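You operate a simulated robot arm through the tools that you are given. There is no shell and no other tool. Be economical: measure what you need, move in short steps, check, and stop when the job is done.

The job below is to be done with a simulated two-armed robot. You get a single attempt, and the scene is never put back.

TASK
Push the bottom cable drawer shut. Shut the middle cable drawer. Open the bottom cabinet drawer, put the multimeter in the inside of the bottom cabinet drawer, then shut the drawer. Take the blue thermometer and put it on the number twelve table patch. Fetch the black relay and set it on the blue batch tray. Open the bottom table drawer, put the black block on the top of the packing table away in the inside of the bottom table drawer, then shut the drawer. Take the terminal block from the top of the packing table and leave it on the top of the blue tester. Take the cable clip from the top of the packing table and leave it on top of the yellow cube there. Take the jar and leave it on top of the red wire reel. Put the blue capacitor from the left bench table on top of the black wire reel. Do these in any order. Set down upright: jar.

It is judged by the outcome, as a careful person would: the job done as asked, and still so three seconds after it is handed in. It fails if anything else is knocked over, pushed out of place, dropped, spilled or broken.

THE ROBOT
Two 7-joint arms with three-finger grippers on one trunk, on a base that drives. Base frame: it is fixed to the floor where the robot stands at the start and does not move with it; the origin is under the middle of the robot, x ahead of it, y to its left, z up. Readings come in mm, degrees, newtons and seconds.
The left shoulder is at the start at [70, 165, 975], the right one opposite. With the tool pointing down near the work surface each hand reaches from about 380 to 880 mm from the robot's upright axis, wherever it stands, measured 20 degrees to its own side. Places, roughly: black block (5x8x4 cm) [-700, 1300, 800]; black relay [2500, -1000, 750]; black wire reel (6x6x5 cm) [-2100, -800, 700]; blue batch tray [2750, -1000, 750]; blue capacitor [-2000, -1000, 750]; blue thermometer [2500, -750, 750]; bottom cabinet drawer [3900, -1600, 200]; bottom cable drawer [600, 100, 200]; bottom table drawer [-1600, 2000, 600]; cable clip (4x3x2 cm) [-600, 1700, 800]; inside of the bottom cabinet drawer [4000, -1500, 100]; inside of the bottom table drawer [-1600, 2100, 500]; jar [-1000, 2000, 750]; middle cable drawer [600, 100, 400]; multimeter [2000, -500, 750]; number twelve table patch (29x18 cm) [-2060, -800, 660]; red wire reel (6x6x5 cm) [-1000, 1700, 800]; terminal block (3x6x3 cm) [-600, 1500, 800]; top of the blue tester [-2300, 2800, 1100]; yellow cube [-750, 1750, 750]. Payload 3.91 kg a hand.
The tool frame of a hand sits at the grasp point between the pads (the TCP): z along the fingers, y along the line on which they close. The tips reach 30 mm beyond it. The gripper opens to 116 mm. The gripper's body begins 73 mm behind the TCP.
Orientation is that of the tool frame in the base frame, as a unit quaternion [w, x, y, z]. With the fingers straight down and closing along the base's y, the tool's x points along the base's -x, its y along +y and its z along -z.

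THE INTERFACE
- The arms move only by the tool servo_tool. It takes "left_rows", "right_rows" or both (then of equal length, played together; a hand with none holds still); each is a list of rows, each a list of 6 numbers: the shift along the tool's x, y, z in mm, then the turn, a rotation vector about the tool's x, y, z in degrees. In form: [[x, y, z, rx, ry, rz], ...]. A call has 1 to 20 rows; each row is the pose to reach, as a shift and turn from the pose commanded when the call began, along the tool's axes at that moment. "left_gripper" and "right_gripper" are, for a hand that has rows, the gripper command, from -1 (shut) to 1 (fully open), values between in proportion, set as the call begins (left out, the last holds). A row lasts 0.2 s, in which the tool goes at most 50 mm and 8.6 degrees; a call with a longer step from one row to the next is refused whole, and so is a gripper value outside its range. Where a pose cannot be reached the arm comes as near as it can. A force on the tool above 40 N (or 10 N above the force at the start of the call, whichever is more), or a blocked arm, ends the call early, and 0.2 s more pass. Each finger travels about 153 mm/s and halts on what it meets, pressing with about 25 N; the grip force reading is that of the motor and also rises with nothing between the fingers. The clock runs only during rows and for 0.2 s after the last one: add rows that repeat a pose to give the fingers time. It gives the time, the measured TCP pose, the force on the tool (base axes), the opening and the grip force at its end, in the units of the frame above (readings bear some noise), with the torque about the TCP (base axes, N m) and any sound that the robot's microphone picked up.
- Cameras (640 x 400 px; columns grow to the right, rows downward): "scene" is now at [109.6, 20.7, 1253.3]; the picture's right is [0.35, -0.94, -0.00], its down [-0.84, -0.32, -0.44] and it looks along [0.41, 0.15, -0.90] (base axes); focal length 255 px, centre (320, 200). "left" rides on the left gripper at [75, 17, -88] in its tool frame; the picture's right is [-0.22, 0.97, 0.00], its down [-0.70, -0.16, -0.70] and it looks along [-0.68, -0.16, 0.71] (tool axes); focal length 247 px, centre (320, 200). "right" rides on the right gripper at [52, 56, -88] in its tool frame; the picture's right is [-0.73, 0.68, 0.00], its down [-0.49, -0.52, -0.70] and it looks along [-0.48, -0.51, 0.71] (tool axes); focal length 247 px, centre (320, 200). There is no depth. A picture from a camera that has moved, and an enlarged one, comes with that camera's place and axes in the base frame and with its lens.
- snapshot(camera): a new picture of that camera. The clock stands still meanwhile.
- move_column(by): slides the trunk up (or, below 0, down) by that many mm; the arms and the scene camera ride with it, the base frame stays. It gives what a move gives, with no picture.
- drive_base(legs): drives the robot by 1 to 6 legs, each [ahead, left, turn to the left] in mm, mm and degrees, along the robot's own axes; the way and the turn of a leg run together, so that a leg with both is an arc; at most 1500 mm and 180 degrees a leg. The arms and the cameras ride along, it lands a little off, and it stops where it bumps. It gives what a move gives.
- head_to(pan, tilt): turns the head with the scene camera to pan (to the left, within 86 degrees either way) and tilt (down, from -29 to 69), counted from straight ahead of the robot. It gives what a move gives.
- enlarge(camera, box): a new picture of the part [left, top, right, bottom] of that camera's present view, enlarged. The clock stands still meanwhile.
- finish_job(): hands the job in; it is judged then, once.

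Work in short steps. Places have to be worked out from the pictures, the camera data and where the tool is seen: move nearer, look again, correct. Check each grasp and each placing, and mend what went wrong. You have 546 turns and 334 pictures in all, those below and enlarged ones among them. Open the grippers and draw the arms clear of the work before you hand the job in, unless the task says otherwise; then end with one line.

The tools are called after ">>>" as a command line: name --argument value ..., lists and objects as JSON in quotes. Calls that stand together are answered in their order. servo_tool: Moves the arms, as the interface text tells. Its arguments: {"type":"object","properties":{"left_rows":{"type":"array"},"left_gripper":{"type":"number"},"right_rows":{"type":"array"},"right_gripper":{"type":"number"}},"required":[]} The other tools are called the same way: move_column (by) slides the trunk up or down; drive_base (legs) drives the base; head_to (pan, tilt) turns the head that bears the scene camera; snapshot (camera) takes a picture; enlarge (camera, box) takes an enlarged picture of a part of a camera's view; finish_job () hands the job in.

At the start:

```text
clock: 0.0
left_tool_pos: [361.3, 239.9, 684.2]
left_tcp_rot: [-0.001, 0.0, 1.0, 0.0]
left_ft_force: [0.3, -0.3, -0.5]
left_ft_torque: [0.0, -0.01, 0.03]
left_gripper_width: 115.6
left_finger_force: 0.1
right_tool_pos: [480.5, -178.2, 690.8]
right_tcp_rot: [0.001, 0.0, 1.0, 0.0]
right_ft_force: [-0.4, -0.4, -0.8]
right_ft_torque: [0.01, 0.0, 0.02]
right_gripper_width: 115.8
right_finger_force: 0.0
trunk travel left (down, up): [-512.0, 328.0]
robot x, y, heading: [0.7, 1.1, -0.2]
head pan, tilt: [20.5, 64.2]
```

scene: 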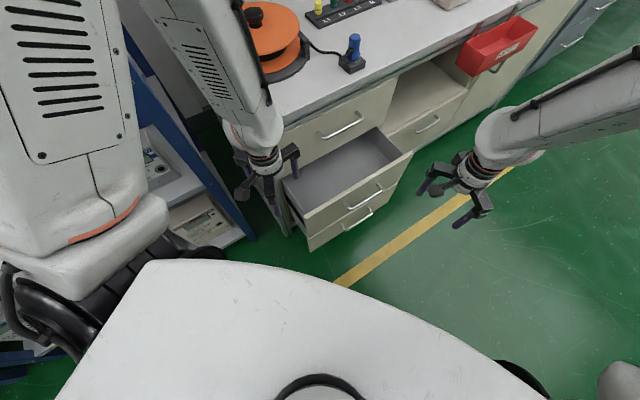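
right: 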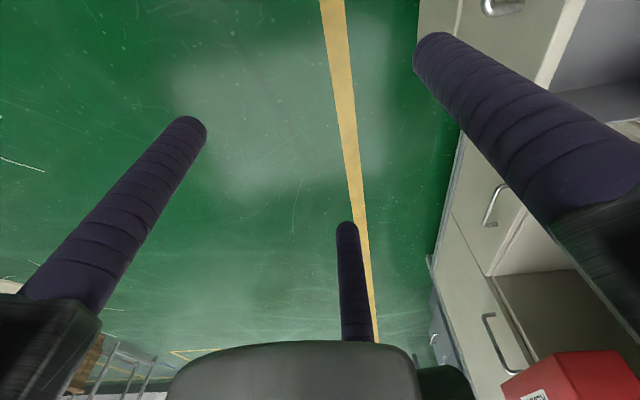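
left: 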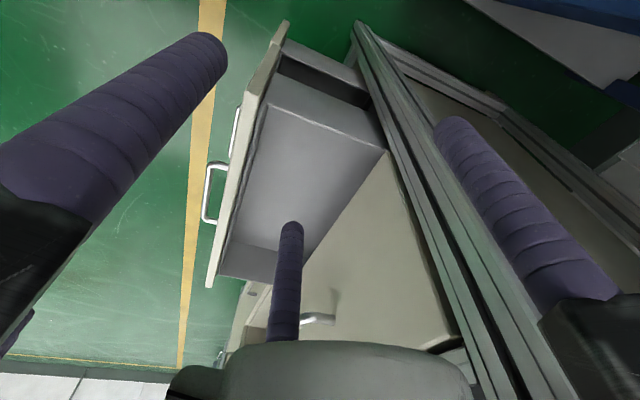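

I'll survey the scene first with the head, to learn the bench direction and surroundings.

>>> head_to --pan -20 --tilt 25

>>> snapshot --camera "scene"

>>> head_to --pan 45 --tilt 40

>>> snapshot --camera "scene"

```text
clock: 1.1
left_tool_pos: [360.9, 238.7, 684.0]
left_tcp_rot: [0.0, -0.001, 1.0, 0.0]
left_ft_force: [-0.2, 0.8, 0.4]
left_ft_torque: [-0.04, 0.02, -0.04]
left_gripper_width: 115.9
left_finger_force: 0.0
right_tool_pos: [480.5, -177.6, 691.1]
right_tcp_rot: [-0.001, 0.0, 1.0, 0.0]
right_ft_force: [0.0, 0.3, 0.5]
right_ft_torque: [0.02, -0.02, -0.03]
right_gripper_width: 115.9
right_finger_force: 0.1
trunk travel left (down, up): [-512.0, 328.0]
robot x, y, heading: [-1.8, 0.8, -0.2]
head pan, tilt: [-20.0, 25.0]
```

```text
330 pictures are left
camera scene: at [138.4, -32.3, 1307.9], right [-0.34, -0.94, 0.0], down [-0.4, 0.14, -0.91], along [0.85, -0.31, -0.42], focal length 255 px, centre (320, 200)
```

scene: 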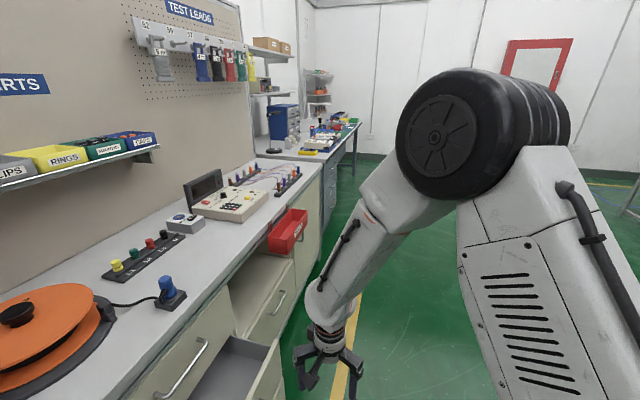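

```text
clock: 2.4
left_tool_pos: [361.0, 241.1, 684.1]
left_tcp_rot: [-0.001, 0.0, 1.0, 0.0]
left_ft_force: [0.3, 0.1, -0.2]
left_ft_torque: [-0.01, 0.01, -0.02]
left_gripper_width: 116.0
left_finger_force: 0.0
right_tool_pos: [480.0, -177.8, 691.4]
right_tcp_rot: [0.0, 0.0, 1.0, 0.0]
right_ft_force: [-0.3, 0.3, 0.9]
right_ft_torque: [-0.02, -0.02, -0.03]
right_gripper_width: 116.0
right_finger_force: 0.2
trunk travel left (down, up): [-512.0, 328.0]
robot x, y, heading: [0.0, -2.8, -0.0]
head pan, tilt: [45.0, 40.0]
```

```text
329 pictures are left
camera scene: at [111.9, 59.2, 1284.7], right [0.71, -0.71, 0.0], down [-0.45, -0.45, -0.77], along [0.54, 0.54, -0.64], focal length 255 px, centre (320, 200)
```

scene: 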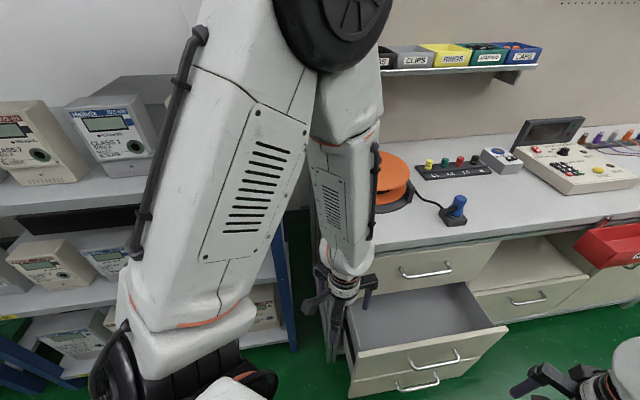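

The bench runs at about -36° and its drawers face the robot obliquely. I'll step right/back and turn to face the cable drawers squarely.

>>> drive_base --legs '[[96, -316, 0], [0, 0, 54]]'

>>> head_to --pan -10 --tilt 50

>>> snapshot --camera "scene"

```text
clock: 7.1
left_tool_pos: [107.0, 112.6, 683.6]
left_tcp_rot: [0.0, -0.462, 0.887, 0.0]
left_ft_force: [-1.1, -0.4, 0.1]
left_ft_torque: [-0.04, 0.01, 0.0]
left_gripper_width: 116.0
left_finger_force: 0.1
right_tool_pos: [518.8, -29.6, 691.5]
right_tcp_rot: [0.0, -0.462, 0.887, 0.0]
right_ft_force: [-1.3, 0.5, 0.7]
right_ft_torque: [0.01, -0.03, 0.02]
right_gripper_width: 116.0
right_finger_force: 0.0
trunk travel left (down, up): [-512.0, 328.0]
robot x, y, heading: [96.5, -320.2, 55.0]
head pan, tilt: [45.0, 40.0]
```

```text
clock: 8.3
left_tool_pos: [107.6, 113.3, 684.6]
left_tcp_rot: [0.0, -0.463, 0.886, 0.0]
left_ft_force: [-0.7, -0.3, 0.2]
left_ft_torque: [0.01, -0.01, -0.01]
left_gripper_width: 115.9
left_finger_force: 0.2
right_tool_pos: [518.9, -29.1, 691.9]
right_tcp_rot: [0.0, -0.463, 0.887, 0.001]
right_ft_force: [0.9, -0.4, -0.7]
right_ft_torque: [0.03, -0.02, 0.01]
right_gripper_width: 116.0
right_finger_force: 0.0
trunk travel left (down, up): [-512.0, 328.0]
robot x, y, heading: [96.7, -320.9, 55.2]
head pan, tilt: [-10.0, 50.0]
```

```text
328 pictures are left
camera scene: at [181.6, -226.1, 1270.5], right [0.71, -0.71, 0.0], down [-0.54, -0.54, -0.64], along [0.45, 0.46, -0.77], focal length 255 px, centre (320, 200)
```

scene: 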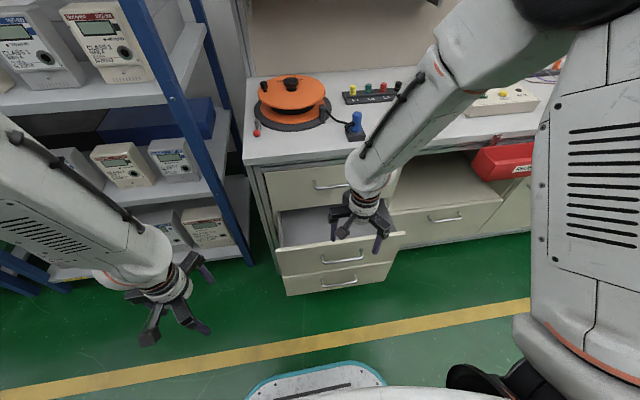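

Drawers: middle handle ≈ z 488, bottom ≈ z 280, both open ~150 mm. I close the right gripper and tilt it forward to nearly horizontal.

>>> servo_tool --right_rows '[[0, 0, -5, 0, -8, 0], [10, 0, -10, 0, -16, 0], [20, 0, -15, 0, -24, 0], [30, 0, -20, 0, -32, 0], [40, 0, -20, 0, -40, 0], [50, 0, -20, 0, -48, 0], [60, 0, -20, 0, -56, 0], [70, 0, -20, 0, -64, 0], [80, 0, -20, 0, -72, 0], [80, 0, -20, 0, -75, 0]]' --right_gripper -1

>>> move_column --by -170

>>> snapshot --camera "right"

>>> snapshot --camera "scene"

```text
clock: 10.6
left_tool_pos: [108.5, 112.2, 684.2]
left_tcp_rot: [0.0, -0.462, 0.887, 0.0]
left_ft_force: [-0.9, 0.0, 0.2]
left_ft_torque: [-0.02, -0.04, 0.0]
left_gripper_width: 115.9
left_finger_force: 0.1
right_tool_pos: [480.9, -64.4, 664.6]
right_tcp_rot: [0.54, -0.369, 0.702, 0.282]
right_ft_force: [-0.2, 0.7, -0.2]
right_ft_torque: [-0.03, 0.01, 0.0]
right_gripper_width: 9.2
right_finger_force: 25.1
right hand out of reach, approached as far as the arm can: row 4, 5, 6, 7, 8, 9, 10
trunk travel left (down, up): [-512.0, 328.0]
robot x, y, heading: [94.9, -321.9, 55.1]
head pan, tilt: [-10.0, 50.0]
```

```text
clock: 12.5
left_tool_pos: [108.2, 112.3, 514.7]
left_tcp_rot: [0.0, -0.463, 0.887, 0.0]
left_ft_force: [0.2, -0.1, -0.2]
left_ft_torque: [0.02, 0.01, -0.03]
left_gripper_width: 115.8
left_finger_force: 0.0
right_tool_pos: [481.3, -63.5, 495.6]
right_tcp_rot: [0.541, -0.367, 0.702, 0.282]
right_ft_force: [-0.1, 0.1, 0.7]
right_ft_torque: [0.01, -0.02, 0.04]
right_gripper_width: 9.2
right_finger_force: 25.0
trunk travel left (down, up): [-342.0, 498.0]
robot x, y, heading: [99.4, -315.6, 55.0]
head pan, tilt: [-10.0, 50.0]
```

```text
327 pictures are left
camera right: at [376.6, -111.6, 468.7], right [-0.45, 0.55, 0.71], down [0.11, -0.75, 0.65], along [0.89, 0.37, 0.28], focal length 247 px, centre (320, 200)
```

right: 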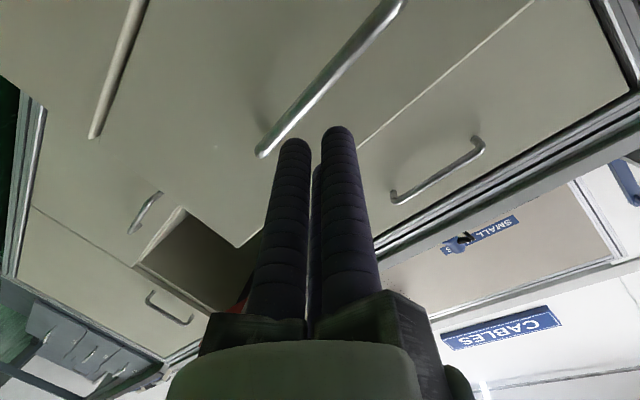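

```text
326 pictures are left
camera scene: at [181.5, -226.4, 1100.6], right [0.71, -0.71, 0.0], down [-0.54, -0.54, -0.64], along [0.45, 0.45, -0.77], focal length 255 px, centre (320, 200)
```

scene: 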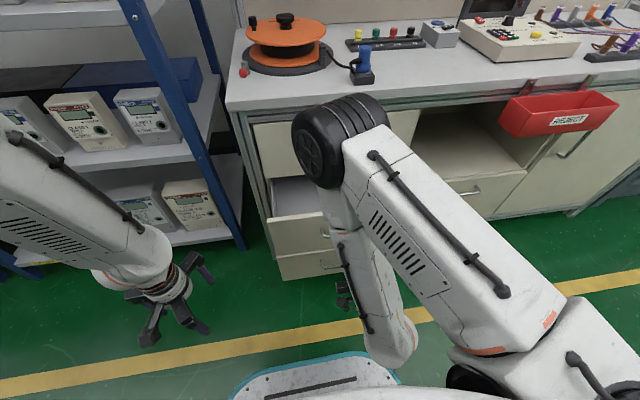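

The elbow is leaning ahead toward the bench at this steep tilt, so I reduce the tilt to about 40° before pushing.

>>> servo_tool --right_rows '[[0, 0, 0, 0, 8, 0], [0, 0, 0, 0, 16, 0], [0, 0, 0, 0, 24, 0], [0, 0, 0, 0, 32, 0], [0, 0, 0, 0, 35, 0], [0, 0, 0, 0, 35, 0]]'

>>> snapshot --camera "scene"

```text
clock: 13.9
left_tool_pos: [108.2, 113.2, 513.8]
left_tcp_rot: [-0.001, -0.462, 0.887, 0.0]
left_ft_force: [1.1, -0.4, 0.4]
left_ft_torque: [0.01, -0.02, -0.01]
left_gripper_width: 116.2
left_finger_force: 0.0
right_tool_pos: [490.7, -35.4, 481.2]
right_tcp_rot: [0.304, -0.434, 0.833, 0.158]
right_ft_force: [-0.6, 0.1, 0.5]
right_ft_torque: [0.0, 0.04, 0.03]
right_gripper_width: 9.1
right_finger_force: 25.1
right hand out of reach, approached as far as the arm can: row 1, 2, 3, 4, 5, 6
trunk travel left (down, up): [-342.0, 498.0]
robot x, y, heading: [95.0, -319.4, 55.1]
head pan, tilt: [-10.0, 50.0]
```

```text
325 pictures are left
camera scene: at [181.6, -226.2, 1100.5], right [0.71, -0.71, 0.0], down [-0.54, -0.54, -0.64], along [0.45, 0.45, -0.77], focal length 255 px, centre (320, 200)
```

scene: 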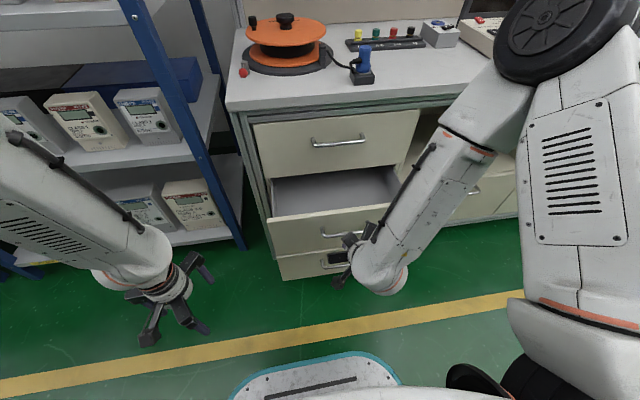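

Elbow is now clear. I raise to push above the middle handle, then push forward in small steps.

>>> move_column --by 85

>>> servo_tool --right_rows '[[-15.3, 0, 12.9, 0, 0, 0], [-30.6, 0, 25.7, 0, 0, 0], [-46, 0, 38.6, 0, 0, 0], [-61.3, 0, 51.4, 0, 0, 0], [-76.6, 0, 64.3, 0, 0, 0], [-92, 0, 77.2, 0, 0, 0]]'

>>> snapshot --camera "scene"

```text
clock: 15.1
left_tool_pos: [106.9, 112.3, 598.3]
left_tcp_rot: [0.0, -0.462, 0.887, -0.001]
left_ft_force: [0.8, -0.3, 0.0]
left_ft_torque: [0.04, -0.02, 0.01]
left_gripper_width: 115.9
left_finger_force: 0.0
right_tool_pos: [490.0, -36.3, 565.4]
right_tcp_rot: [0.303, -0.434, 0.833, 0.158]
right_ft_force: [0.2, -0.1, 0.4]
right_ft_torque: [0.02, -0.02, -0.03]
right_gripper_width: 9.1
right_finger_force: 24.5
trunk travel left (down, up): [-427.0, 413.0]
robot x, y, heading: [98.7, -320.2, 55.3]
head pan, tilt: [-10.0, 50.0]
```

```text
clock: 16.5
left_tool_pos: [107.1, 112.5, 598.4]
left_tcp_rot: [0.0, -0.462, 0.887, 0.001]
left_ft_force: [-0.3, 0.0, 0.6]
left_ft_torque: [-0.03, 0.02, -0.01]
left_gripper_width: 115.9
left_finger_force: 0.0
right_tool_pos: [561.4, 62.8, 567.2]
right_tcp_rot: [0.303, -0.434, 0.833, 0.158]
right_ft_force: [0.0, -0.4, 0.4]
right_ft_torque: [0.0, 0.01, 0.01]
right_gripper_width: 9.2
right_finger_force: 24.9
trunk travel left (down, up): [-427.0, 413.0]
robot x, y, heading: [94.6, -322.7, 55.0]
head pan, tilt: [-10.0, 50.0]
```

```text
324 pictures are left
camera scene: at [181.6, -226.0, 1185.5], right [0.71, -0.71, 0.0], down [-0.54, -0.54, -0.64], along [0.45, 0.45, -0.77], focal length 255 px, centre (320, 200)
```

scene: 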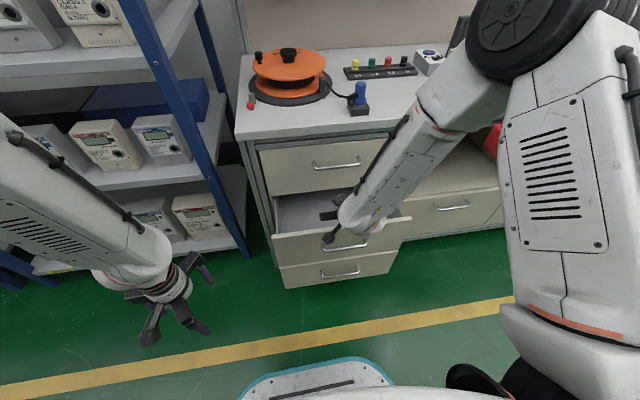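

No contact force though the tips should have reached the panel; check with the wrist camera whether the fingers are over the top edge.

>>> snapshot --camera "right"

>>> enlarge --camera "scene" --box '[240, 120, 440, 300]'

```text
323 pictures are left
camera right: at [458.5, 16.8, 602.0], right [-0.24, 0.85, 0.47], down [0.38, -0.36, 0.85], along [0.89, 0.38, -0.24], focal length 247 px, centre (320, 200)
```

right: 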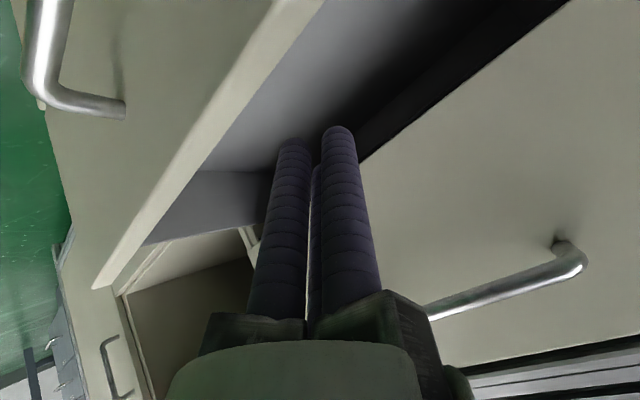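

```text
2.22 times, centred on (340, 210) of scene
camera zoom: at [181.6, -226.0, 1185.5], right [0.71, -0.71, 0.0], down [-0.54, -0.54, -0.64], along [0.45, 0.45, -0.77], focal length 567 px, centre (276, 178)
```

zoom: 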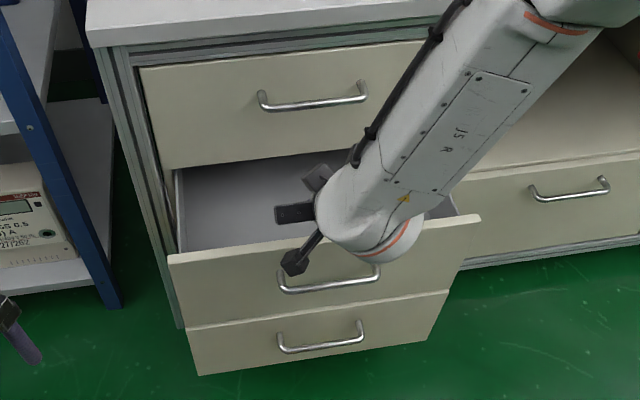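

Panel top is at z≈520 and the fingers passed over it. I retreat 95 mm, lower 70 mm, and push again.

>>> servo_tool --right_rows '[[26, 0, -21, 0, 0, 0], [52, 0, -43, 0, 0, 0], [77, 0, -64, 0, 0, 0], [77, 0, -64, 0, 0, 0]]'

>>> move_column --by -75

>>> servo_tool --right_rows '[[-15.3, 0, 12.9, 0, 0, 0], [-30.6, 0, 25.7, 0, 0, 0], [-46, 0, 38.6, 0, 0, 0], [-61.3, 0, 51.4, 0, 0, 0], [-76.6, 0, 64.3, 0, 0, 0], [-92, 0, 77.2, 0, 0, 0], [-107, 0, 90, 0, 0, 0], [-122, 0, 103, 0, 0, 0]]'

>>> snapshot --camera "scene"

```text
clock: 17.5
left_tool_pos: [108.7, 113.0, 598.5]
left_tcp_rot: [-0.001, -0.462, 0.887, 0.001]
left_ft_force: [-0.1, -0.6, 0.8]
left_ft_torque: [0.01, 0.03, 0.0]
left_gripper_width: 116.3
left_finger_force: 0.2
right_tool_pos: [503.4, -18.5, 564.4]
right_tcp_rot: [0.303, -0.435, 0.833, 0.159]
right_ft_force: [-0.6, -0.1, 0.1]
right_ft_torque: [0.01, -0.03, 0.0]
right_gripper_width: 9.2
right_finger_force: 25.2
trunk travel left (down, up): [-427.0, 413.0]
robot x, y, heading: [96.1, -320.1, 55.4]
head pan, tilt: [-10.0, 50.0]
```

```text
clock: 18.6
left_tool_pos: [107.1, 111.9, 524.4]
left_tcp_rot: [-0.001, -0.462, 0.887, -0.001]
left_ft_force: [0.3, 0.4, -0.3]
left_ft_torque: [-0.03, 0.02, -0.01]
left_gripper_width: 116.0
left_finger_force: 0.2
right_tool_pos: [502.7, -21.2, 488.8]
right_tcp_rot: [0.304, -0.434, 0.833, 0.159]
right_ft_force: [0.5, -0.2, 0.5]
right_ft_torque: [-0.01, 0.01, 0.0]
right_gripper_width: 9.1
right_finger_force: 25.3
trunk travel left (down, up): [-352.0, 488.0]
robot x, y, heading: [96.9, -320.0, 55.1]
head pan, tilt: [-10.0, 50.0]
```

```text
clock: 20.4
left_tool_pos: [107.3, 112.9, 524.5]
left_tcp_rot: [0.0, -0.463, 0.886, 0.001]
left_ft_force: [1.2, -0.8, -0.6]
left_ft_torque: [0.01, -0.02, 0.0]
left_gripper_width: 115.7
left_finger_force: 0.0
right_tool_pos: [592.1, 108.8, 486.8]
right_tcp_rot: [0.303, -0.435, 0.833, 0.159]
right_ft_force: [1.2, -0.3, 1.2]
right_ft_torque: [0.02, 0.01, 0.03]
right_gripper_width: 9.2
right_finger_force: 24.7
trunk travel left (down, up): [-352.0, 488.0]
robot x, y, heading: [92.7, -322.1, 55.3]
head pan, tilt: [-10.0, 50.0]
```

```text
321 pictures are left
camera scene: at [181.7, -225.9, 1110.4], right [0.71, -0.71, 0.0], down [-0.54, -0.54, -0.64], along [0.45, 0.45, -0.77], focal length 255 px, centre (320, 200)
```

scene: 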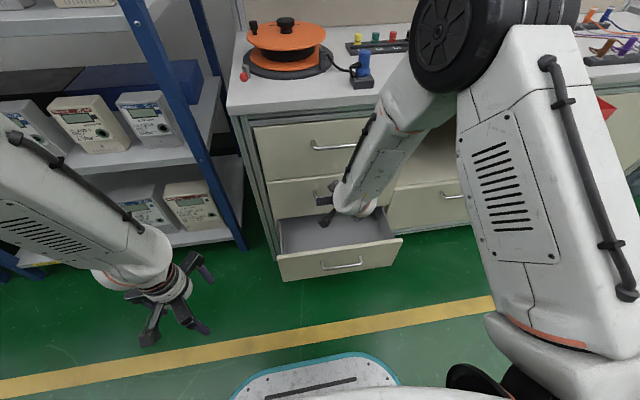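

The middle drawer is going in with little force. I continue forward until contact force shows it seated.

>>> servo_tool --right_rows '[[-11.5, 0, 9.6, 0, 0, 0], [-23, 0, 19.3, 0, 0, 0], [-34, 0, 28.9, 0, 0, 0], [-46, 0, 38.6, 0, 0, 0], [-57, 0, 48, 0, 0, 0]]'

>>> enlarge --camera "scene" --box '[220, 90, 440, 290]'

```text
clock: 20.9
left_tool_pos: [107.8, 110.9, 523.8]
left_tcp_rot: [0.001, -0.462, 0.887, 0.0]
left_ft_force: [-0.3, 0.0, 0.1]
left_ft_torque: [0.02, -0.01, 0.02]
left_gripper_width: 116.0
left_finger_force: 0.0
right_tool_pos: [597.3, 119.7, 487.2]
right_tcp_rot: [0.301, -0.435, 0.834, 0.157]
right_ft_force: [-9.8, -13.2, 19.6]
right_ft_torque: [0.22, 0.1, 0.13]
right_gripper_width: 9.1
right_finger_force: 25.1
trunk travel left (down, up): [-352.0, 488.0]
robot x, y, heading: [93.3, -318.4, 55.2]
head pan, tilt: [-10.0, 50.0]
stopped in row 2 (right hand): the force on the tool passed its limit at 48 N (the readings are from after the stop); the commanded pose is now the measured one
```

```text
2.00 times, centred on (330, 190) of scene
camera zoom: at [179.6, -228.7, 1111.3], right [0.71, -0.71, 0.0], down [-0.54, -0.54, -0.64], along [0.46, 0.46, -0.76], focal length 510 px, centre (300, 220)
```

zoom: 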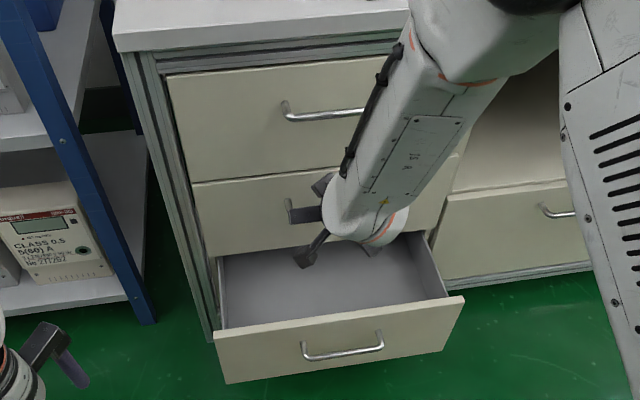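

Middle drawer looks flush. Now retreat, lower 205 mm, and push the bottom drawer above its handle.

>>> servo_tool --right_rows '[[26, 0, -21, 0, 0, 0], [52, 0, -43, 0, 0, 0], [77, 0, -64, 0, 0, 0], [103, 0, -86, 0, 0, 0], [126, 0, -106, 0, 0, 0], [126, 0, -106, 0, 0, 0]]'

>>> move_column --by -203

>>> servo_tool --right_rows '[[-15.3, 0, 12.9, 0, 0, 0], [-30.6, 0, 25.7, 0, 0, 0], [-46, 0, 38.6, 0, 0, 0], [-61.3, 0, 51.4, 0, 0, 0], [-76.6, 0, 64.3, 0, 0, 0], [-92, 0, 77.2, 0, 0, 0], [-107, 0, 90, 0, 0, 0], [-122, 0, 103, 0, 0, 0]]'

>>> snapshot --camera "scene"

```text
clock: 22.3
left_tool_pos: [107.8, 113.1, 524.8]
left_tcp_rot: [-0.001, -0.461, 0.887, 0.0]
left_ft_force: [0.6, -0.6, 0.2]
left_ft_torque: [0.0, -0.04, 0.01]
left_gripper_width: 116.1
left_finger_force: 0.0
right_tool_pos: [503.9, -14.5, 486.6]
right_tcp_rot: [0.298, -0.437, 0.834, 0.156]
right_ft_force: [0.6, -0.2, 0.5]
right_ft_torque: [0.01, 0.0, 0.02]
right_gripper_width: 9.0
right_finger_force: 44.8
trunk travel left (down, up): [-352.0, 488.0]
robot x, y, heading: [97.0, -320.9, 55.1]
head pan, tilt: [-10.0, 50.0]
```

```text
clock: 24.5
left_tool_pos: [107.4, 113.0, 321.8]
left_tcp_rot: [0.0, -0.462, 0.887, 0.0]
left_ft_force: [-0.6, -0.2, 0.8]
left_ft_torque: [-0.03, 0.0, 0.0]
left_gripper_width: 116.1
left_finger_force: 0.0
right_tool_pos: [504.0, -12.9, 286.1]
right_tcp_rot: [0.301, -0.435, 0.834, 0.157]
right_ft_force: [0.5, 0.1, 11.1]
right_ft_torque: [0.18, -0.19, -0.02]
right_gripper_width: 8.9
right_finger_force: 45.2
trunk travel left (down, up): [-149.0, 691.0]
robot x, y, heading: [97.8, -326.1, 55.1]
head pan, tilt: [-10.0, 50.0]
```

```text
clock: 26.3
left_tool_pos: [109.2, 112.3, 319.9]
left_tcp_rot: [0.0, -0.462, 0.887, 0.0]
left_ft_force: [0.7, -0.3, -0.1]
left_ft_torque: [0.01, -0.02, -0.02]
left_gripper_width: 116.0
left_finger_force: 0.1
right_tool_pos: [595.3, 114.6, 282.8]
right_tcp_rot: [0.298, -0.435, 0.835, 0.155]
right_ft_force: [-0.7, -0.3, 0.3]
right_ft_torque: [0.0, 0.02, 0.02]
right_gripper_width: 8.8
right_finger_force: 45.2
trunk travel left (down, up): [-149.0, 691.0]
robot x, y, heading: [95.3, -319.5, 55.1]
head pan, tilt: [-10.0, 50.0]
```

```text
319 pictures are left
camera scene: at [181.7, -226.4, 907.3], right [0.71, -0.71, 0.0], down [-0.54, -0.54, -0.64], along [0.45, 0.45, -0.77], focal length 255 px, centre (320, 200)
```

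scene: 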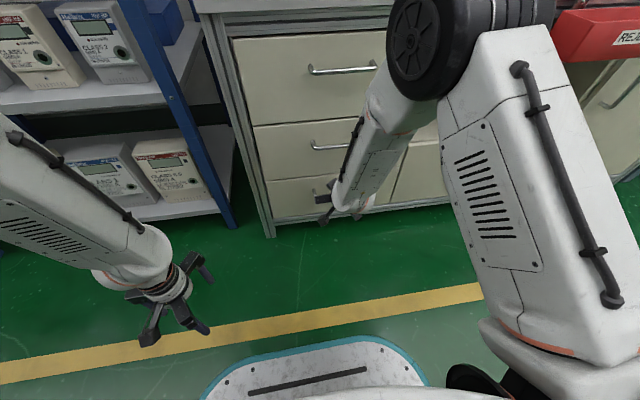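

Bottom drawer nearly in; push until contact force builds.

>>> servo_tool --right_rows '[[-11.5, 0, 9.6, 0, 0, 0], [-23, 0, 19.3, 0, 0, 0], [-34, 0, 28.9, 0, 0, 0], [-46, 0, 38.6, 0, 0, 0]]'

>>> servo_tool --right_rows '[[26, 0, -21, 0, 0, 0], [52, 0, -43, 0, 0, 0], [77, 0, -64, 0, 0, 0], [103, 0, -86, 0, 0, 0], [126, 0, -106, 0, 0, 0], [126, 0, -106, 0, 0, 0]]'

>>> snapshot --camera "scene"

```text
clock: 26.6
left_tool_pos: [107.8, 111.6, 321.2]
left_tcp_rot: [0.001, -0.461, 0.887, 0.0]
left_ft_force: [0.4, -0.2, -0.5]
left_ft_torque: [0.01, 0.0, 0.0]
left_gripper_width: 116.2
left_finger_force: 0.1
right_tool_pos: [596.6, 116.4, 283.9]
right_tcp_rot: [0.297, -0.437, 0.835, 0.154]
right_ft_force: [-7.4, -9.0, 18.0]
right_ft_torque: [0.14, -0.27, 0.07]
right_gripper_width: 8.9
right_finger_force: 44.6
trunk travel left (down, up): [-149.0, 691.0]
robot x, y, heading: [93.0, -321.9, 54.8]
head pan, tilt: [-10.0, 50.0]
stopped in row 1 (right hand): the force on the tool passed its limit at 61 N (the readings are from after the stop); the commanded pose is now the measured one
```

```text
clock: 28.0
left_tool_pos: [108.6, 112.5, 320.8]
left_tcp_rot: [0.001, -0.46, 0.888, 0.0]
left_ft_force: [-0.2, 0.3, -0.4]
left_ft_torque: [-0.02, 0.0, 0.0]
left_gripper_width: 115.9
left_finger_force: 0.1
right_tool_pos: [501.7, -19.7, 284.1]
right_tcp_rot: [0.294, -0.437, 0.836, 0.153]
right_ft_force: [0.4, 0.4, 0.3]
right_ft_torque: [0.02, 0.01, -0.01]
right_gripper_width: 9.1
right_finger_force: 45.0
trunk travel left (down, up): [-149.0, 691.0]
robot x, y, heading: [94.7, -323.5, 54.8]
head pan, tilt: [-10.0, 50.0]
```

```text
318 pictures are left
camera scene: at [181.5, -226.9, 907.5], right [0.71, -0.71, 0.0], down [-0.54, -0.54, -0.64], along [0.46, 0.45, -0.77], focal length 255 px, centre (320, 200)
```

scene: 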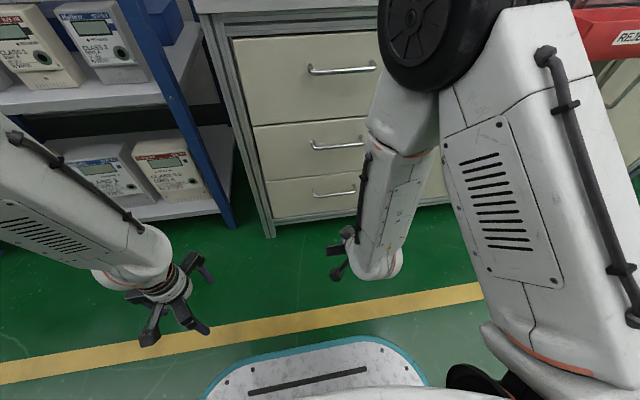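

Both cable drawers are shut. I raise the trunk, restore the right hand to vertical, and then slide along the bench to the right.

>>> move_column --by 420

>>> servo_tool --right_rows '[[0, 0, 0, 0, 8, 0], [0, 0, 0, 0, 16, 0], [0, 0, 0, 0, 24, 0], [0, 0, 0, 0, 32, 0], [0, 0, 0, 0, 38.5, 0], [0, 0, 0, 0, 38.5, 0]]' --right_gripper 1

>>> drive_base --legs '[[0, 0, -1.3], [0, -1100, 0]]'

>>> head_to --pan -30 --tilt 30

>>> snapshot --camera "scene"

```text
refused: 420 is not a number from -400 to 400
```

```text
clock: 29.4
left_tool_pos: [108.5, 111.7, 321.7]
left_tcp_rot: [0.0, -0.46, 0.888, 0.001]
left_ft_force: [0.1, -0.5, 0.3]
left_ft_torque: [0.01, -0.02, 0.04]
left_gripper_width: 116.3
left_finger_force: 0.0
right_tool_pos: [502.9, -19.2, 283.6]
right_tcp_rot: [0.002, -0.463, 0.886, 0.002]
right_ft_force: [0.1, -1.1, -0.6]
right_ft_torque: [0.01, 0.01, 0.01]
right_gripper_width: 115.9
right_finger_force: 0.1
trunk travel left (down, up): [-149.0, 691.0]
robot x, y, heading: [94.9, -319.4, 54.9]
head pan, tilt: [-10.0, 50.0]
```

```text
clock: 35.5
left_tool_pos: [1031.3, -571.2, 320.7]
left_tcp_rot: [0.0, -0.439, 0.898, 0.0]
left_ft_force: [-0.2, -0.7, -0.3]
left_ft_torque: [-0.02, -0.03, 0.0]
left_gripper_width: 116.1
left_finger_force: 0.0
right_tool_pos: [1419.0, -722.7, 283.0]
right_tcp_rot: [0.002, -0.44, 0.898, 0.002]
right_ft_force: [-0.4, 0.1, 0.2]
right_ft_torque: [0.01, 0.02, 0.01]
right_gripper_width: 115.9
right_finger_force: 0.1
trunk travel left (down, up): [-149.0, 691.0]
robot x, y, heading: [998.7, -1004.5, 52.2]
head pan, tilt: [-10.0, 50.0]
```

```text
clock: 36.4
left_tool_pos: [1031.3, -571.6, 320.9]
left_tcp_rot: [-0.001, -0.44, 0.898, -0.001]
left_ft_force: [-0.1, -0.7, 0.1]
left_ft_torque: [0.0, 0.01, 0.03]
left_gripper_width: 116.0
left_finger_force: 0.0
right_tool_pos: [1419.2, -722.9, 285.0]
right_tcp_rot: [0.002, -0.44, 0.898, 0.001]
right_ft_force: [0.3, 0.3, -0.6]
right_ft_torque: [-0.02, 0.0, -0.02]
right_gripper_width: 116.1
right_finger_force: 0.1
trunk travel left (down, up): [-149.0, 691.0]
robot x, y, heading: [1000.0, -1003.5, 51.9]
head pan, tilt: [-30.0, 30.0]
```

```text
317 pictures are left
camera scene: at [1114.6, -931.5, 937.0], right [0.38, -0.93, 0.0], down [-0.46, -0.19, -0.87], along [0.8, 0.33, -0.5], focal length 255 px, centre (320, 200)
```

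scene: 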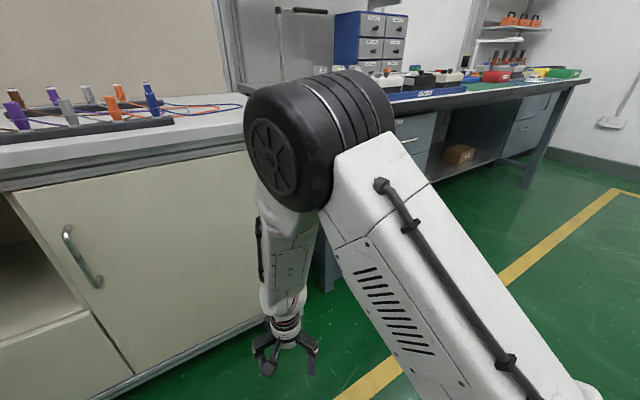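

The column move was refused (limit 400). I raise now and look again.

>>> move_column --by 400

>>> snapshot --camera "scene"

```text
clock: 40.2
left_tool_pos: [1031.8, -573.0, 720.6]
left_tcp_rot: [0.0, -0.439, 0.898, 0.0]
left_ft_force: [-0.3, -0.7, -0.5]
left_ft_torque: [0.02, 0.0, -0.02]
left_gripper_width: 116.2
left_finger_force: 0.2
right_tool_pos: [1419.4, -722.0, 684.1]
right_tcp_rot: [0.001, -0.441, 0.898, 0.001]
right_ft_force: [0.7, -0.2, -0.5]
right_ft_torque: [0.01, -0.02, 0.04]
right_gripper_width: 115.8
right_finger_force: 0.0
trunk travel left (down, up): [-549.0, 291.0]
robot x, y, heading: [997.1, -1002.7, 52.4]
head pan, tilt: [-30.0, 30.0]
```

```text
316 pictures are left
camera scene: at [1114.7, -931.4, 1337.0], right [0.38, -0.93, 0.0], down [-0.46, -0.19, -0.87], along [0.8, 0.33, -0.5], focal length 255 px, centre (320, 200)
```

scene: 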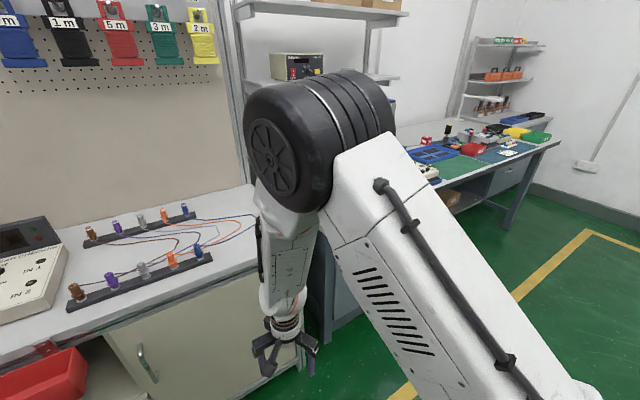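

Second bench is further right, its front edge about 80 mm further back. I square up and move 1 m right and a little forward.

>>> drive_base --legs '[[0, 0, 1.2], [0, -1000, 0], [150, 0, 0]]'

>>> head_to --pan 0 --tilt 35

>>> snapshot --camera "scene"

```text
clock: 46.6
left_tool_pos: [1902.1, -1039.8, 720.1]
left_tcp_rot: [0.0, -0.454, 0.891, 0.0]
left_ft_force: [0.9, 0.7, 0.2]
left_ft_torque: [-0.02, 0.01, -0.01]
left_gripper_width: 116.0
left_finger_force: 0.0
right_tool_pos: [2293.4, -1180.0, 685.5]
right_tcp_rot: [0.001, -0.456, 0.89, 0.002]
right_ft_force: [0.4, 0.7, -0.4]
right_ft_torque: [0.01, 0.02, 0.01]
right_gripper_width: 115.8
right_finger_force: 0.0
trunk travel left (down, up): [-549.0, 291.0]
robot x, y, heading: [1881.3, -1473.9, 53.9]
head pan, tilt: [-30.0, 30.0]
```

```text
clock: 47.6
left_tool_pos: [1901.6, -1042.1, 721.2]
left_tcp_rot: [0.0, -0.453, 0.892, 0.0]
left_ft_force: [0.1, -0.2, 0.6]
left_ft_torque: [-0.04, 0.02, -0.02]
left_gripper_width: 116.2
left_finger_force: 0.1
right_tool_pos: [2293.2, -1180.2, 685.5]
right_tcp_rot: [0.001, -0.455, 0.89, 0.001]
right_ft_force: [-1.1, 0.2, 0.8]
right_ft_torque: [0.0, -0.01, 0.03]
right_gripper_width: 116.0
right_finger_force: 0.1
trunk travel left (down, up): [-549.0, 291.0]
robot x, y, heading: [1884.1, -1473.2, 54.0]
head pan, tilt: [0.0, 35.0]
```

```text
315 pictures are left
camera scene: at [1965.1, -1363.3, 1329.3], right [0.81, -0.59, 0.0], down [-0.34, -0.46, -0.82], along [0.48, 0.66, -0.57], focal length 255 px, centre (320, 200)
```

scene: 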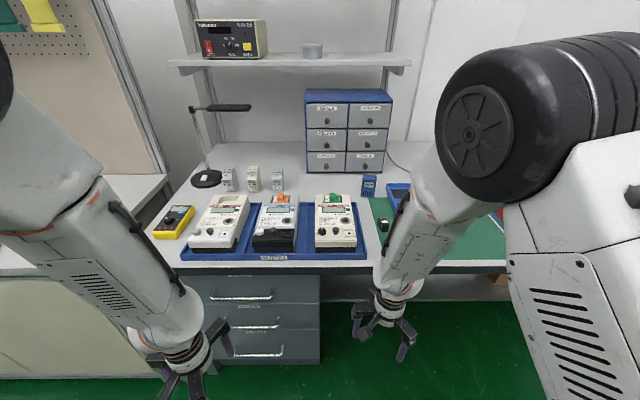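

I can see a yellow multimeter at left and a small blue item at (369,187). Zoom in on the work surface.

>>> enlarge --camera "scene" --box '[140, 150, 400, 280]'

>>> head_to --pan -35 --tilt 35

>>> snapshot --camera "scene"

>>> snapshot --camera "right"

```text
2.46 times, centred on (270, 215) of scene
camera zoom: at [1965.1, -1363.3, 1329.3], right [0.81, -0.59, 0.0], down [-0.34, -0.46, -0.82], along [0.48, 0.66, -0.57], focal length 628 px, centre (443, 163)
```

zoom: 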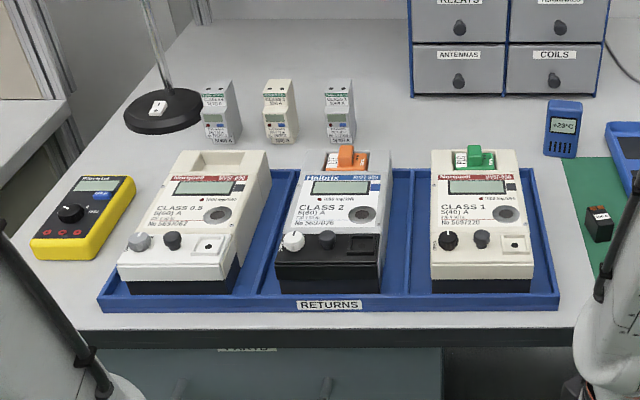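

```text
clock: 48.6
left_tool_pos: [1901.2, -1040.2, 720.6]
left_tcp_rot: [-0.001, -0.453, 0.891, 0.0]
left_ft_force: [-0.3, 0.4, 0.2]
left_ft_torque: [0.0, 0.0, 0.01]
left_gripper_width: 116.0
left_finger_force: 0.1
right_tool_pos: [2292.8, -1179.1, 685.2]
right_tcp_rot: [0.001, -0.455, 0.891, 0.0]
right_ft_force: [0.8, 0.1, -0.2]
right_ft_torque: [0.0, -0.03, -0.02]
right_gripper_width: 116.1
right_finger_force: 0.1
trunk travel left (down, up): [-549.0, 291.0]
robot x, y, heading: [1883.5, -1475.3, 53.7]
head pan, tilt: [-35.0, 35.0]
```

```text
313 pictures are left
camera scene: at [1996.3, -1405.9, 1329.3], right [0.32, -0.95, 0.0], down [-0.54, -0.19, -0.82], along [0.77, 0.27, -0.57], focal length 255 px, centre (320, 200)
```

scene: 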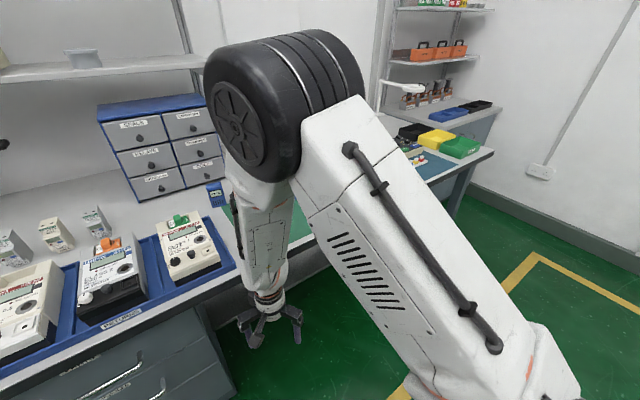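

```text
312 pictures are left
camera right: at [2215.4, -1188.3, 773.6], right [-0.12, 0.99, 0.0], down [0.71, 0.09, 0.7], along [0.7, 0.09, -0.71], focal length 247 px, centre (320, 200)
```

right: 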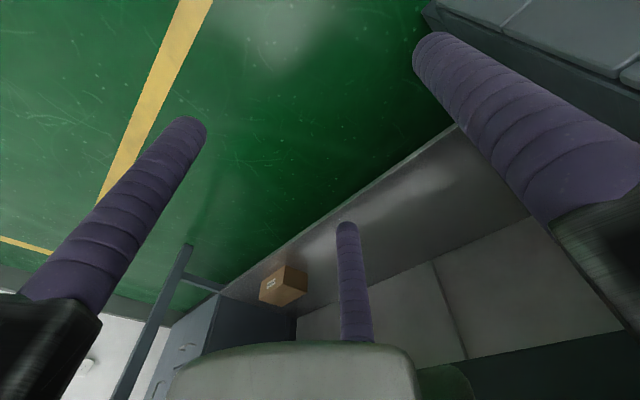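

Multimeter ≈ (1954,-501), relay ≈ (2543,-947), thermometer ≈ (2636,-782) (assuming surface z≈750). I raise the trunk and shift left/forward to grasp the multimeter with the left hand.

>>> move_column --by 200

>>> drive_base --legs '[[0, 250, 0], [120, 0, 0]]'

>>> head_to --pan 10 --tilt 50

>>> snapshot --camera "scene"

>>> snapshot --camera "left"

```text
clock: 50.8
left_tool_pos: [1900.9, -1040.0, 921.2]
left_tcp_rot: [0.0, -0.453, 0.891, 0.0]
left_ft_force: [0.2, -1.3, 0.3]
left_ft_torque: [0.03, 0.0, -0.04]
left_gripper_width: 116.0
left_finger_force: 0.0
right_tool_pos: [2292.6, -1179.5, 883.2]
right_tcp_rot: [0.002, -0.455, 0.891, 0.0]
right_ft_force: [0.7, -0.2, -0.1]
right_ft_torque: [0.0, 0.02, 0.0]
right_gripper_width: 116.0
right_finger_force: 0.1
trunk travel left (down, up): [-749.0, 91.0]
robot x, y, heading: [1878.9, -1472.8, 53.9]
head pan, tilt: [-35.0, 35.0]
```

```text
clock: 53.4
left_tool_pos: [1773.3, -799.9, 921.7]
left_tcp_rot: [0.0, -0.453, 0.891, 0.0]
left_ft_force: [1.2, 0.2, -0.5]
left_ft_torque: [0.0, -0.03, -0.01]
left_gripper_width: 115.9
left_finger_force: 0.0
right_tool_pos: [2165.9, -939.1, 886.8]
right_tcp_rot: [0.003, -0.455, 0.89, 0.0]
right_ft_force: [0.4, 0.6, -0.5]
right_ft_torque: [0.03, 0.0, 0.0]
right_gripper_width: 115.8
right_finger_force: 0.1
trunk travel left (down, up): [-749.0, 91.0]
robot x, y, heading: [1752.4, -1233.0, 54.1]
head pan, tilt: [-35.0, 35.0]
```

```text
clock: 54.5
left_tool_pos: [1774.1, -799.3, 920.8]
left_tcp_rot: [-0.001, -0.453, 0.892, 0.0]
left_ft_force: [-0.2, 0.3, 0.5]
left_ft_torque: [-0.02, -0.01, 0.0]
left_gripper_width: 115.8
left_finger_force: 0.1
right_tool_pos: [2164.9, -938.2, 885.6]
right_tcp_rot: [0.002, -0.455, 0.891, 0.001]
right_ft_force: [0.2, -0.6, -0.1]
right_ft_torque: [0.02, -0.01, 0.02]
right_gripper_width: 115.9
right_finger_force: 0.1
trunk travel left (down, up): [-749.0, 91.0]
robot x, y, heading: [1753.2, -1231.8, 54.0]
head pan, tilt: [10.0, 50.0]
```

```text
311 pictures are left
camera scene: at [1819.8, -1124.1, 1507.6], right [0.9, -0.44, 0.0], down [-0.34, -0.69, -0.64], along [0.28, 0.58, -0.77], focal length 255 px, centre (320, 200)
```

scene: 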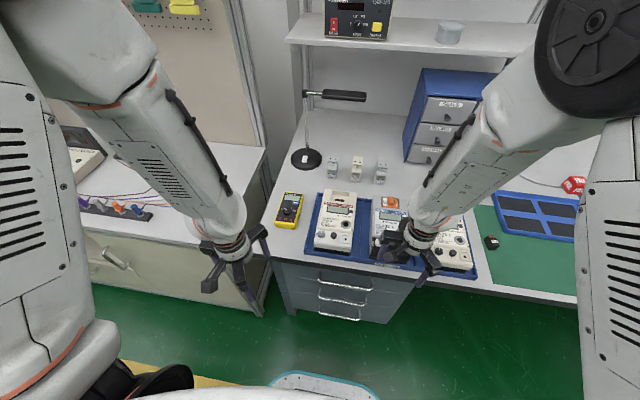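

```text
310 pictures are left
camera left: at [1715.7, -849.4, 1008.9], right [-0.66, 0.76, 0.0], down [0.54, 0.47, 0.7], along [0.53, 0.46, -0.71], focal length 247 px, centre (320, 200)
```

left: 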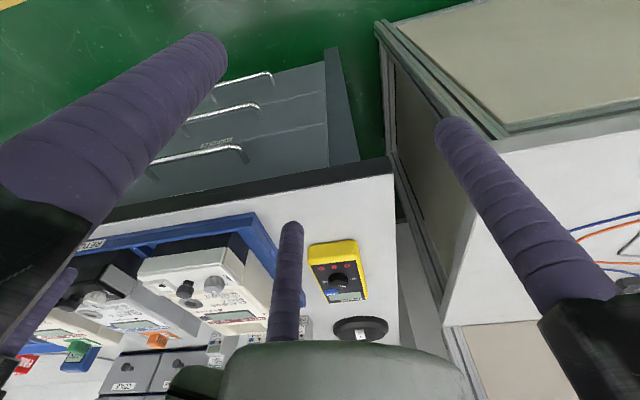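

Triangulation gives the multimeter at about (1957,-602), top z≈820, aligned with the robot's heading. I move the left hand above it and look.

>>> servo_tool --left_rows '[[-45, -5, 0, 0, 0, 0], [-90, -10, 0, 0, 0, 0], [-135, -16, 0, 0, 0, 0], [-180, -22, 0, 0, 0, 0], [-225, -28, 0, 0, 0, 0], [-267, -32, 0, 0, 0, 0], [-267, -32, 0, 0, 0, 0]]' --left_gripper 0.7

>>> snapshot --camera "left"

>>> snapshot --camera "scene"

```text
clock: 56.1
left_tool_pos: [1956.3, -600.9, 919.1]
left_tcp_rot: [-0.001, -0.453, 0.892, 0.0]
left_ft_force: [-0.2, -0.5, 0.2]
left_ft_torque: [0.01, -0.01, -0.02]
left_gripper_width: 98.4
left_finger_force: 0.1
right_tool_pos: [2164.9, -939.0, 885.1]
right_tcp_rot: [0.003, -0.454, 0.891, 0.001]
right_ft_force: [0.0, -0.5, 0.8]
right_ft_torque: [0.02, 0.0, 0.03]
right_gripper_width: 115.8
right_finger_force: 0.1
trunk travel left (down, up): [-749.0, 91.0]
robot x, y, heading: [1752.7, -1233.8, 53.9]
head pan, tilt: [10.0, 50.0]
```

```text
309 pictures are left
camera left: at [1898.0, -650.8, 1006.7], right [-0.66, 0.76, 0.0], down [0.54, 0.47, 0.7], along [0.53, 0.46, -0.71], focal length 247 px, centre (320, 200)
```

left: 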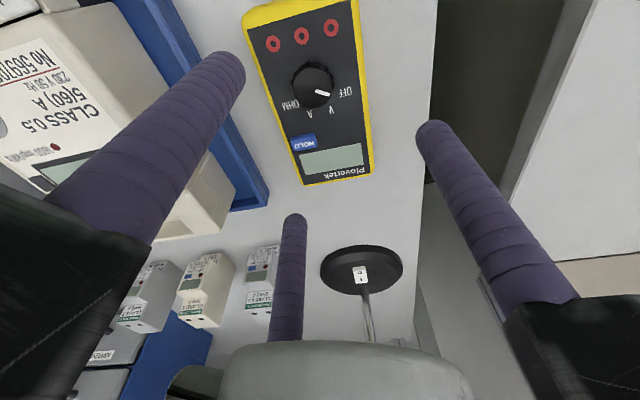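

```text
308 pictures are left
camera scene: at [1819.2, -1124.9, 1507.6], right [0.9, -0.44, 0.0], down [-0.34, -0.69, -0.64], along [0.28, 0.58, -0.77], focal length 255 px, centre (320, 200)
```

scene: 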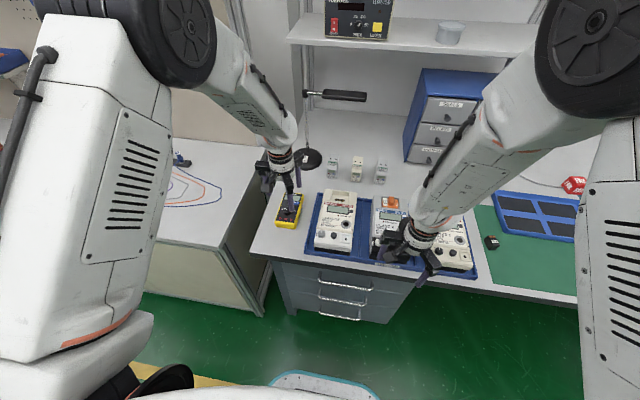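

The hand is centred over the multimeter. Descend in steps with force protection.

>>> servo_tool --left_rows '[[0, 0, 30, 0, 0, 0], [0, 0, 60, 0, 0, 0], [0, 0, 80, 0, 0, 0], [0, 0, 90, 0, 0, 0], [0, 0, 96, 0, 0, 0], [0, 0, 96, 0, 0, 0]]'

>>> snapshot --camera "left"

>>> enlarge --camera "scene" --box '[230, 130, 350, 260]'

```text
clock: 56.8
left_tool_pos: [1956.9, -603.6, 862.0]
left_tcp_rot: [0.001, -0.454, 0.891, 0.001]
left_ft_force: [0.2, -0.1, -0.3]
left_ft_torque: [0.01, 0.0, -0.01]
left_gripper_width: 98.6
left_finger_force: 0.0
right_tool_pos: [2164.9, -940.3, 886.2]
right_tcp_rot: [0.002, -0.456, 0.89, 0.001]
right_ft_force: [0.0, -0.9, 0.8]
right_ft_torque: [-0.02, 0.0, 0.02]
right_gripper_width: 115.9
right_finger_force: 0.0
trunk travel left (down, up): [-749.0, 91.0]
robot x, y, heading: [1753.4, -1233.9, 54.0]
head pan, tilt: [10.0, 50.0]
stopped in row 3 (left hand): the force on the tool passed its limit at 106 N (the readings are from after the stop); the commanded pose is now the measured one
```

```text
307 pictures are left
camera left: at [1898.5, -653.1, 950.0], right [-0.66, 0.76, 0.0], down [0.54, 0.47, 0.7], along [0.53, 0.46, -0.71], focal length 247 px, centre (320, 200)
```

left: 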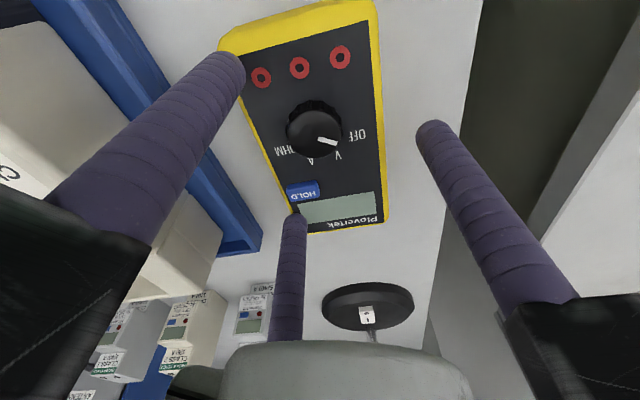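

```text
3.08 times, centred on (290, 195) of scene
camera zoom: at [1818.7, -1125.8, 1507.7], right [0.9, -0.44, 0.0], down [-0.34, -0.69, -0.64], along [0.28, 0.58, -0.77], focal length 785 px, centre (412, 215)
```

zoom: 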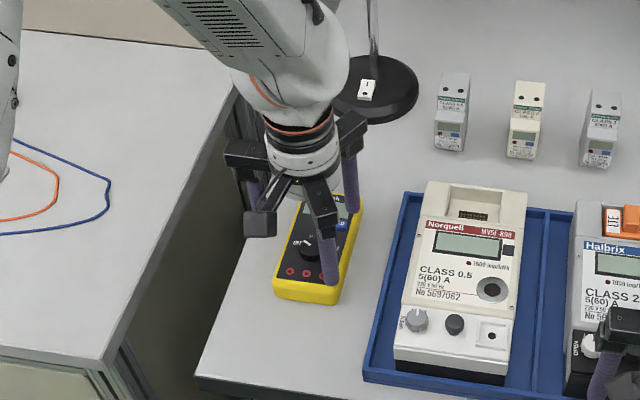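

The paired fingers' tip touched the multimeter edge. I raise 12 mm, open fully, shift 12 mm to the right, and descend again.

>>> servo_tool --left_rows '[[0, 0, -15, 0, 0, 0], [0, -12, -15, 0, 0, 0], [0, -12, -15, 0, 0, 0]]' --left_gripper 1

>>> snapshot --camera "left"

```text
clock: 57.6
left_tool_pos: [1967.3, -608.4, 874.6]
left_tcp_rot: [-0.001, -0.453, 0.891, -0.002]
left_ft_force: [0.0, 0.2, -0.1]
left_ft_torque: [0.01, -0.02, 0.0]
left_gripper_width: 115.6
left_finger_force: 0.1
right_tool_pos: [2164.9, -938.2, 884.5]
right_tcp_rot: [0.003, -0.455, 0.89, 0.0]
right_ft_force: [0.3, 1.0, 0.0]
right_ft_torque: [-0.05, 0.0, -0.03]
right_gripper_width: 116.0
right_finger_force: 0.1
trunk travel left (down, up): [-749.0, 91.0]
robot x, y, heading: [1756.7, -1232.7, 54.1]
head pan, tilt: [10.0, 50.0]
```

```text
305 pictures are left
camera left: at [1908.3, -658.1, 963.7], right [-0.66, 0.75, 0.0], down [0.54, 0.47, 0.7], along [0.53, 0.46, -0.72], focal length 247 px, centre (320, 200)
```

left: 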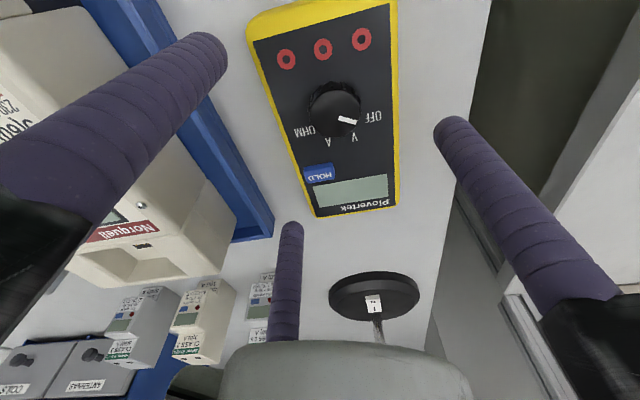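

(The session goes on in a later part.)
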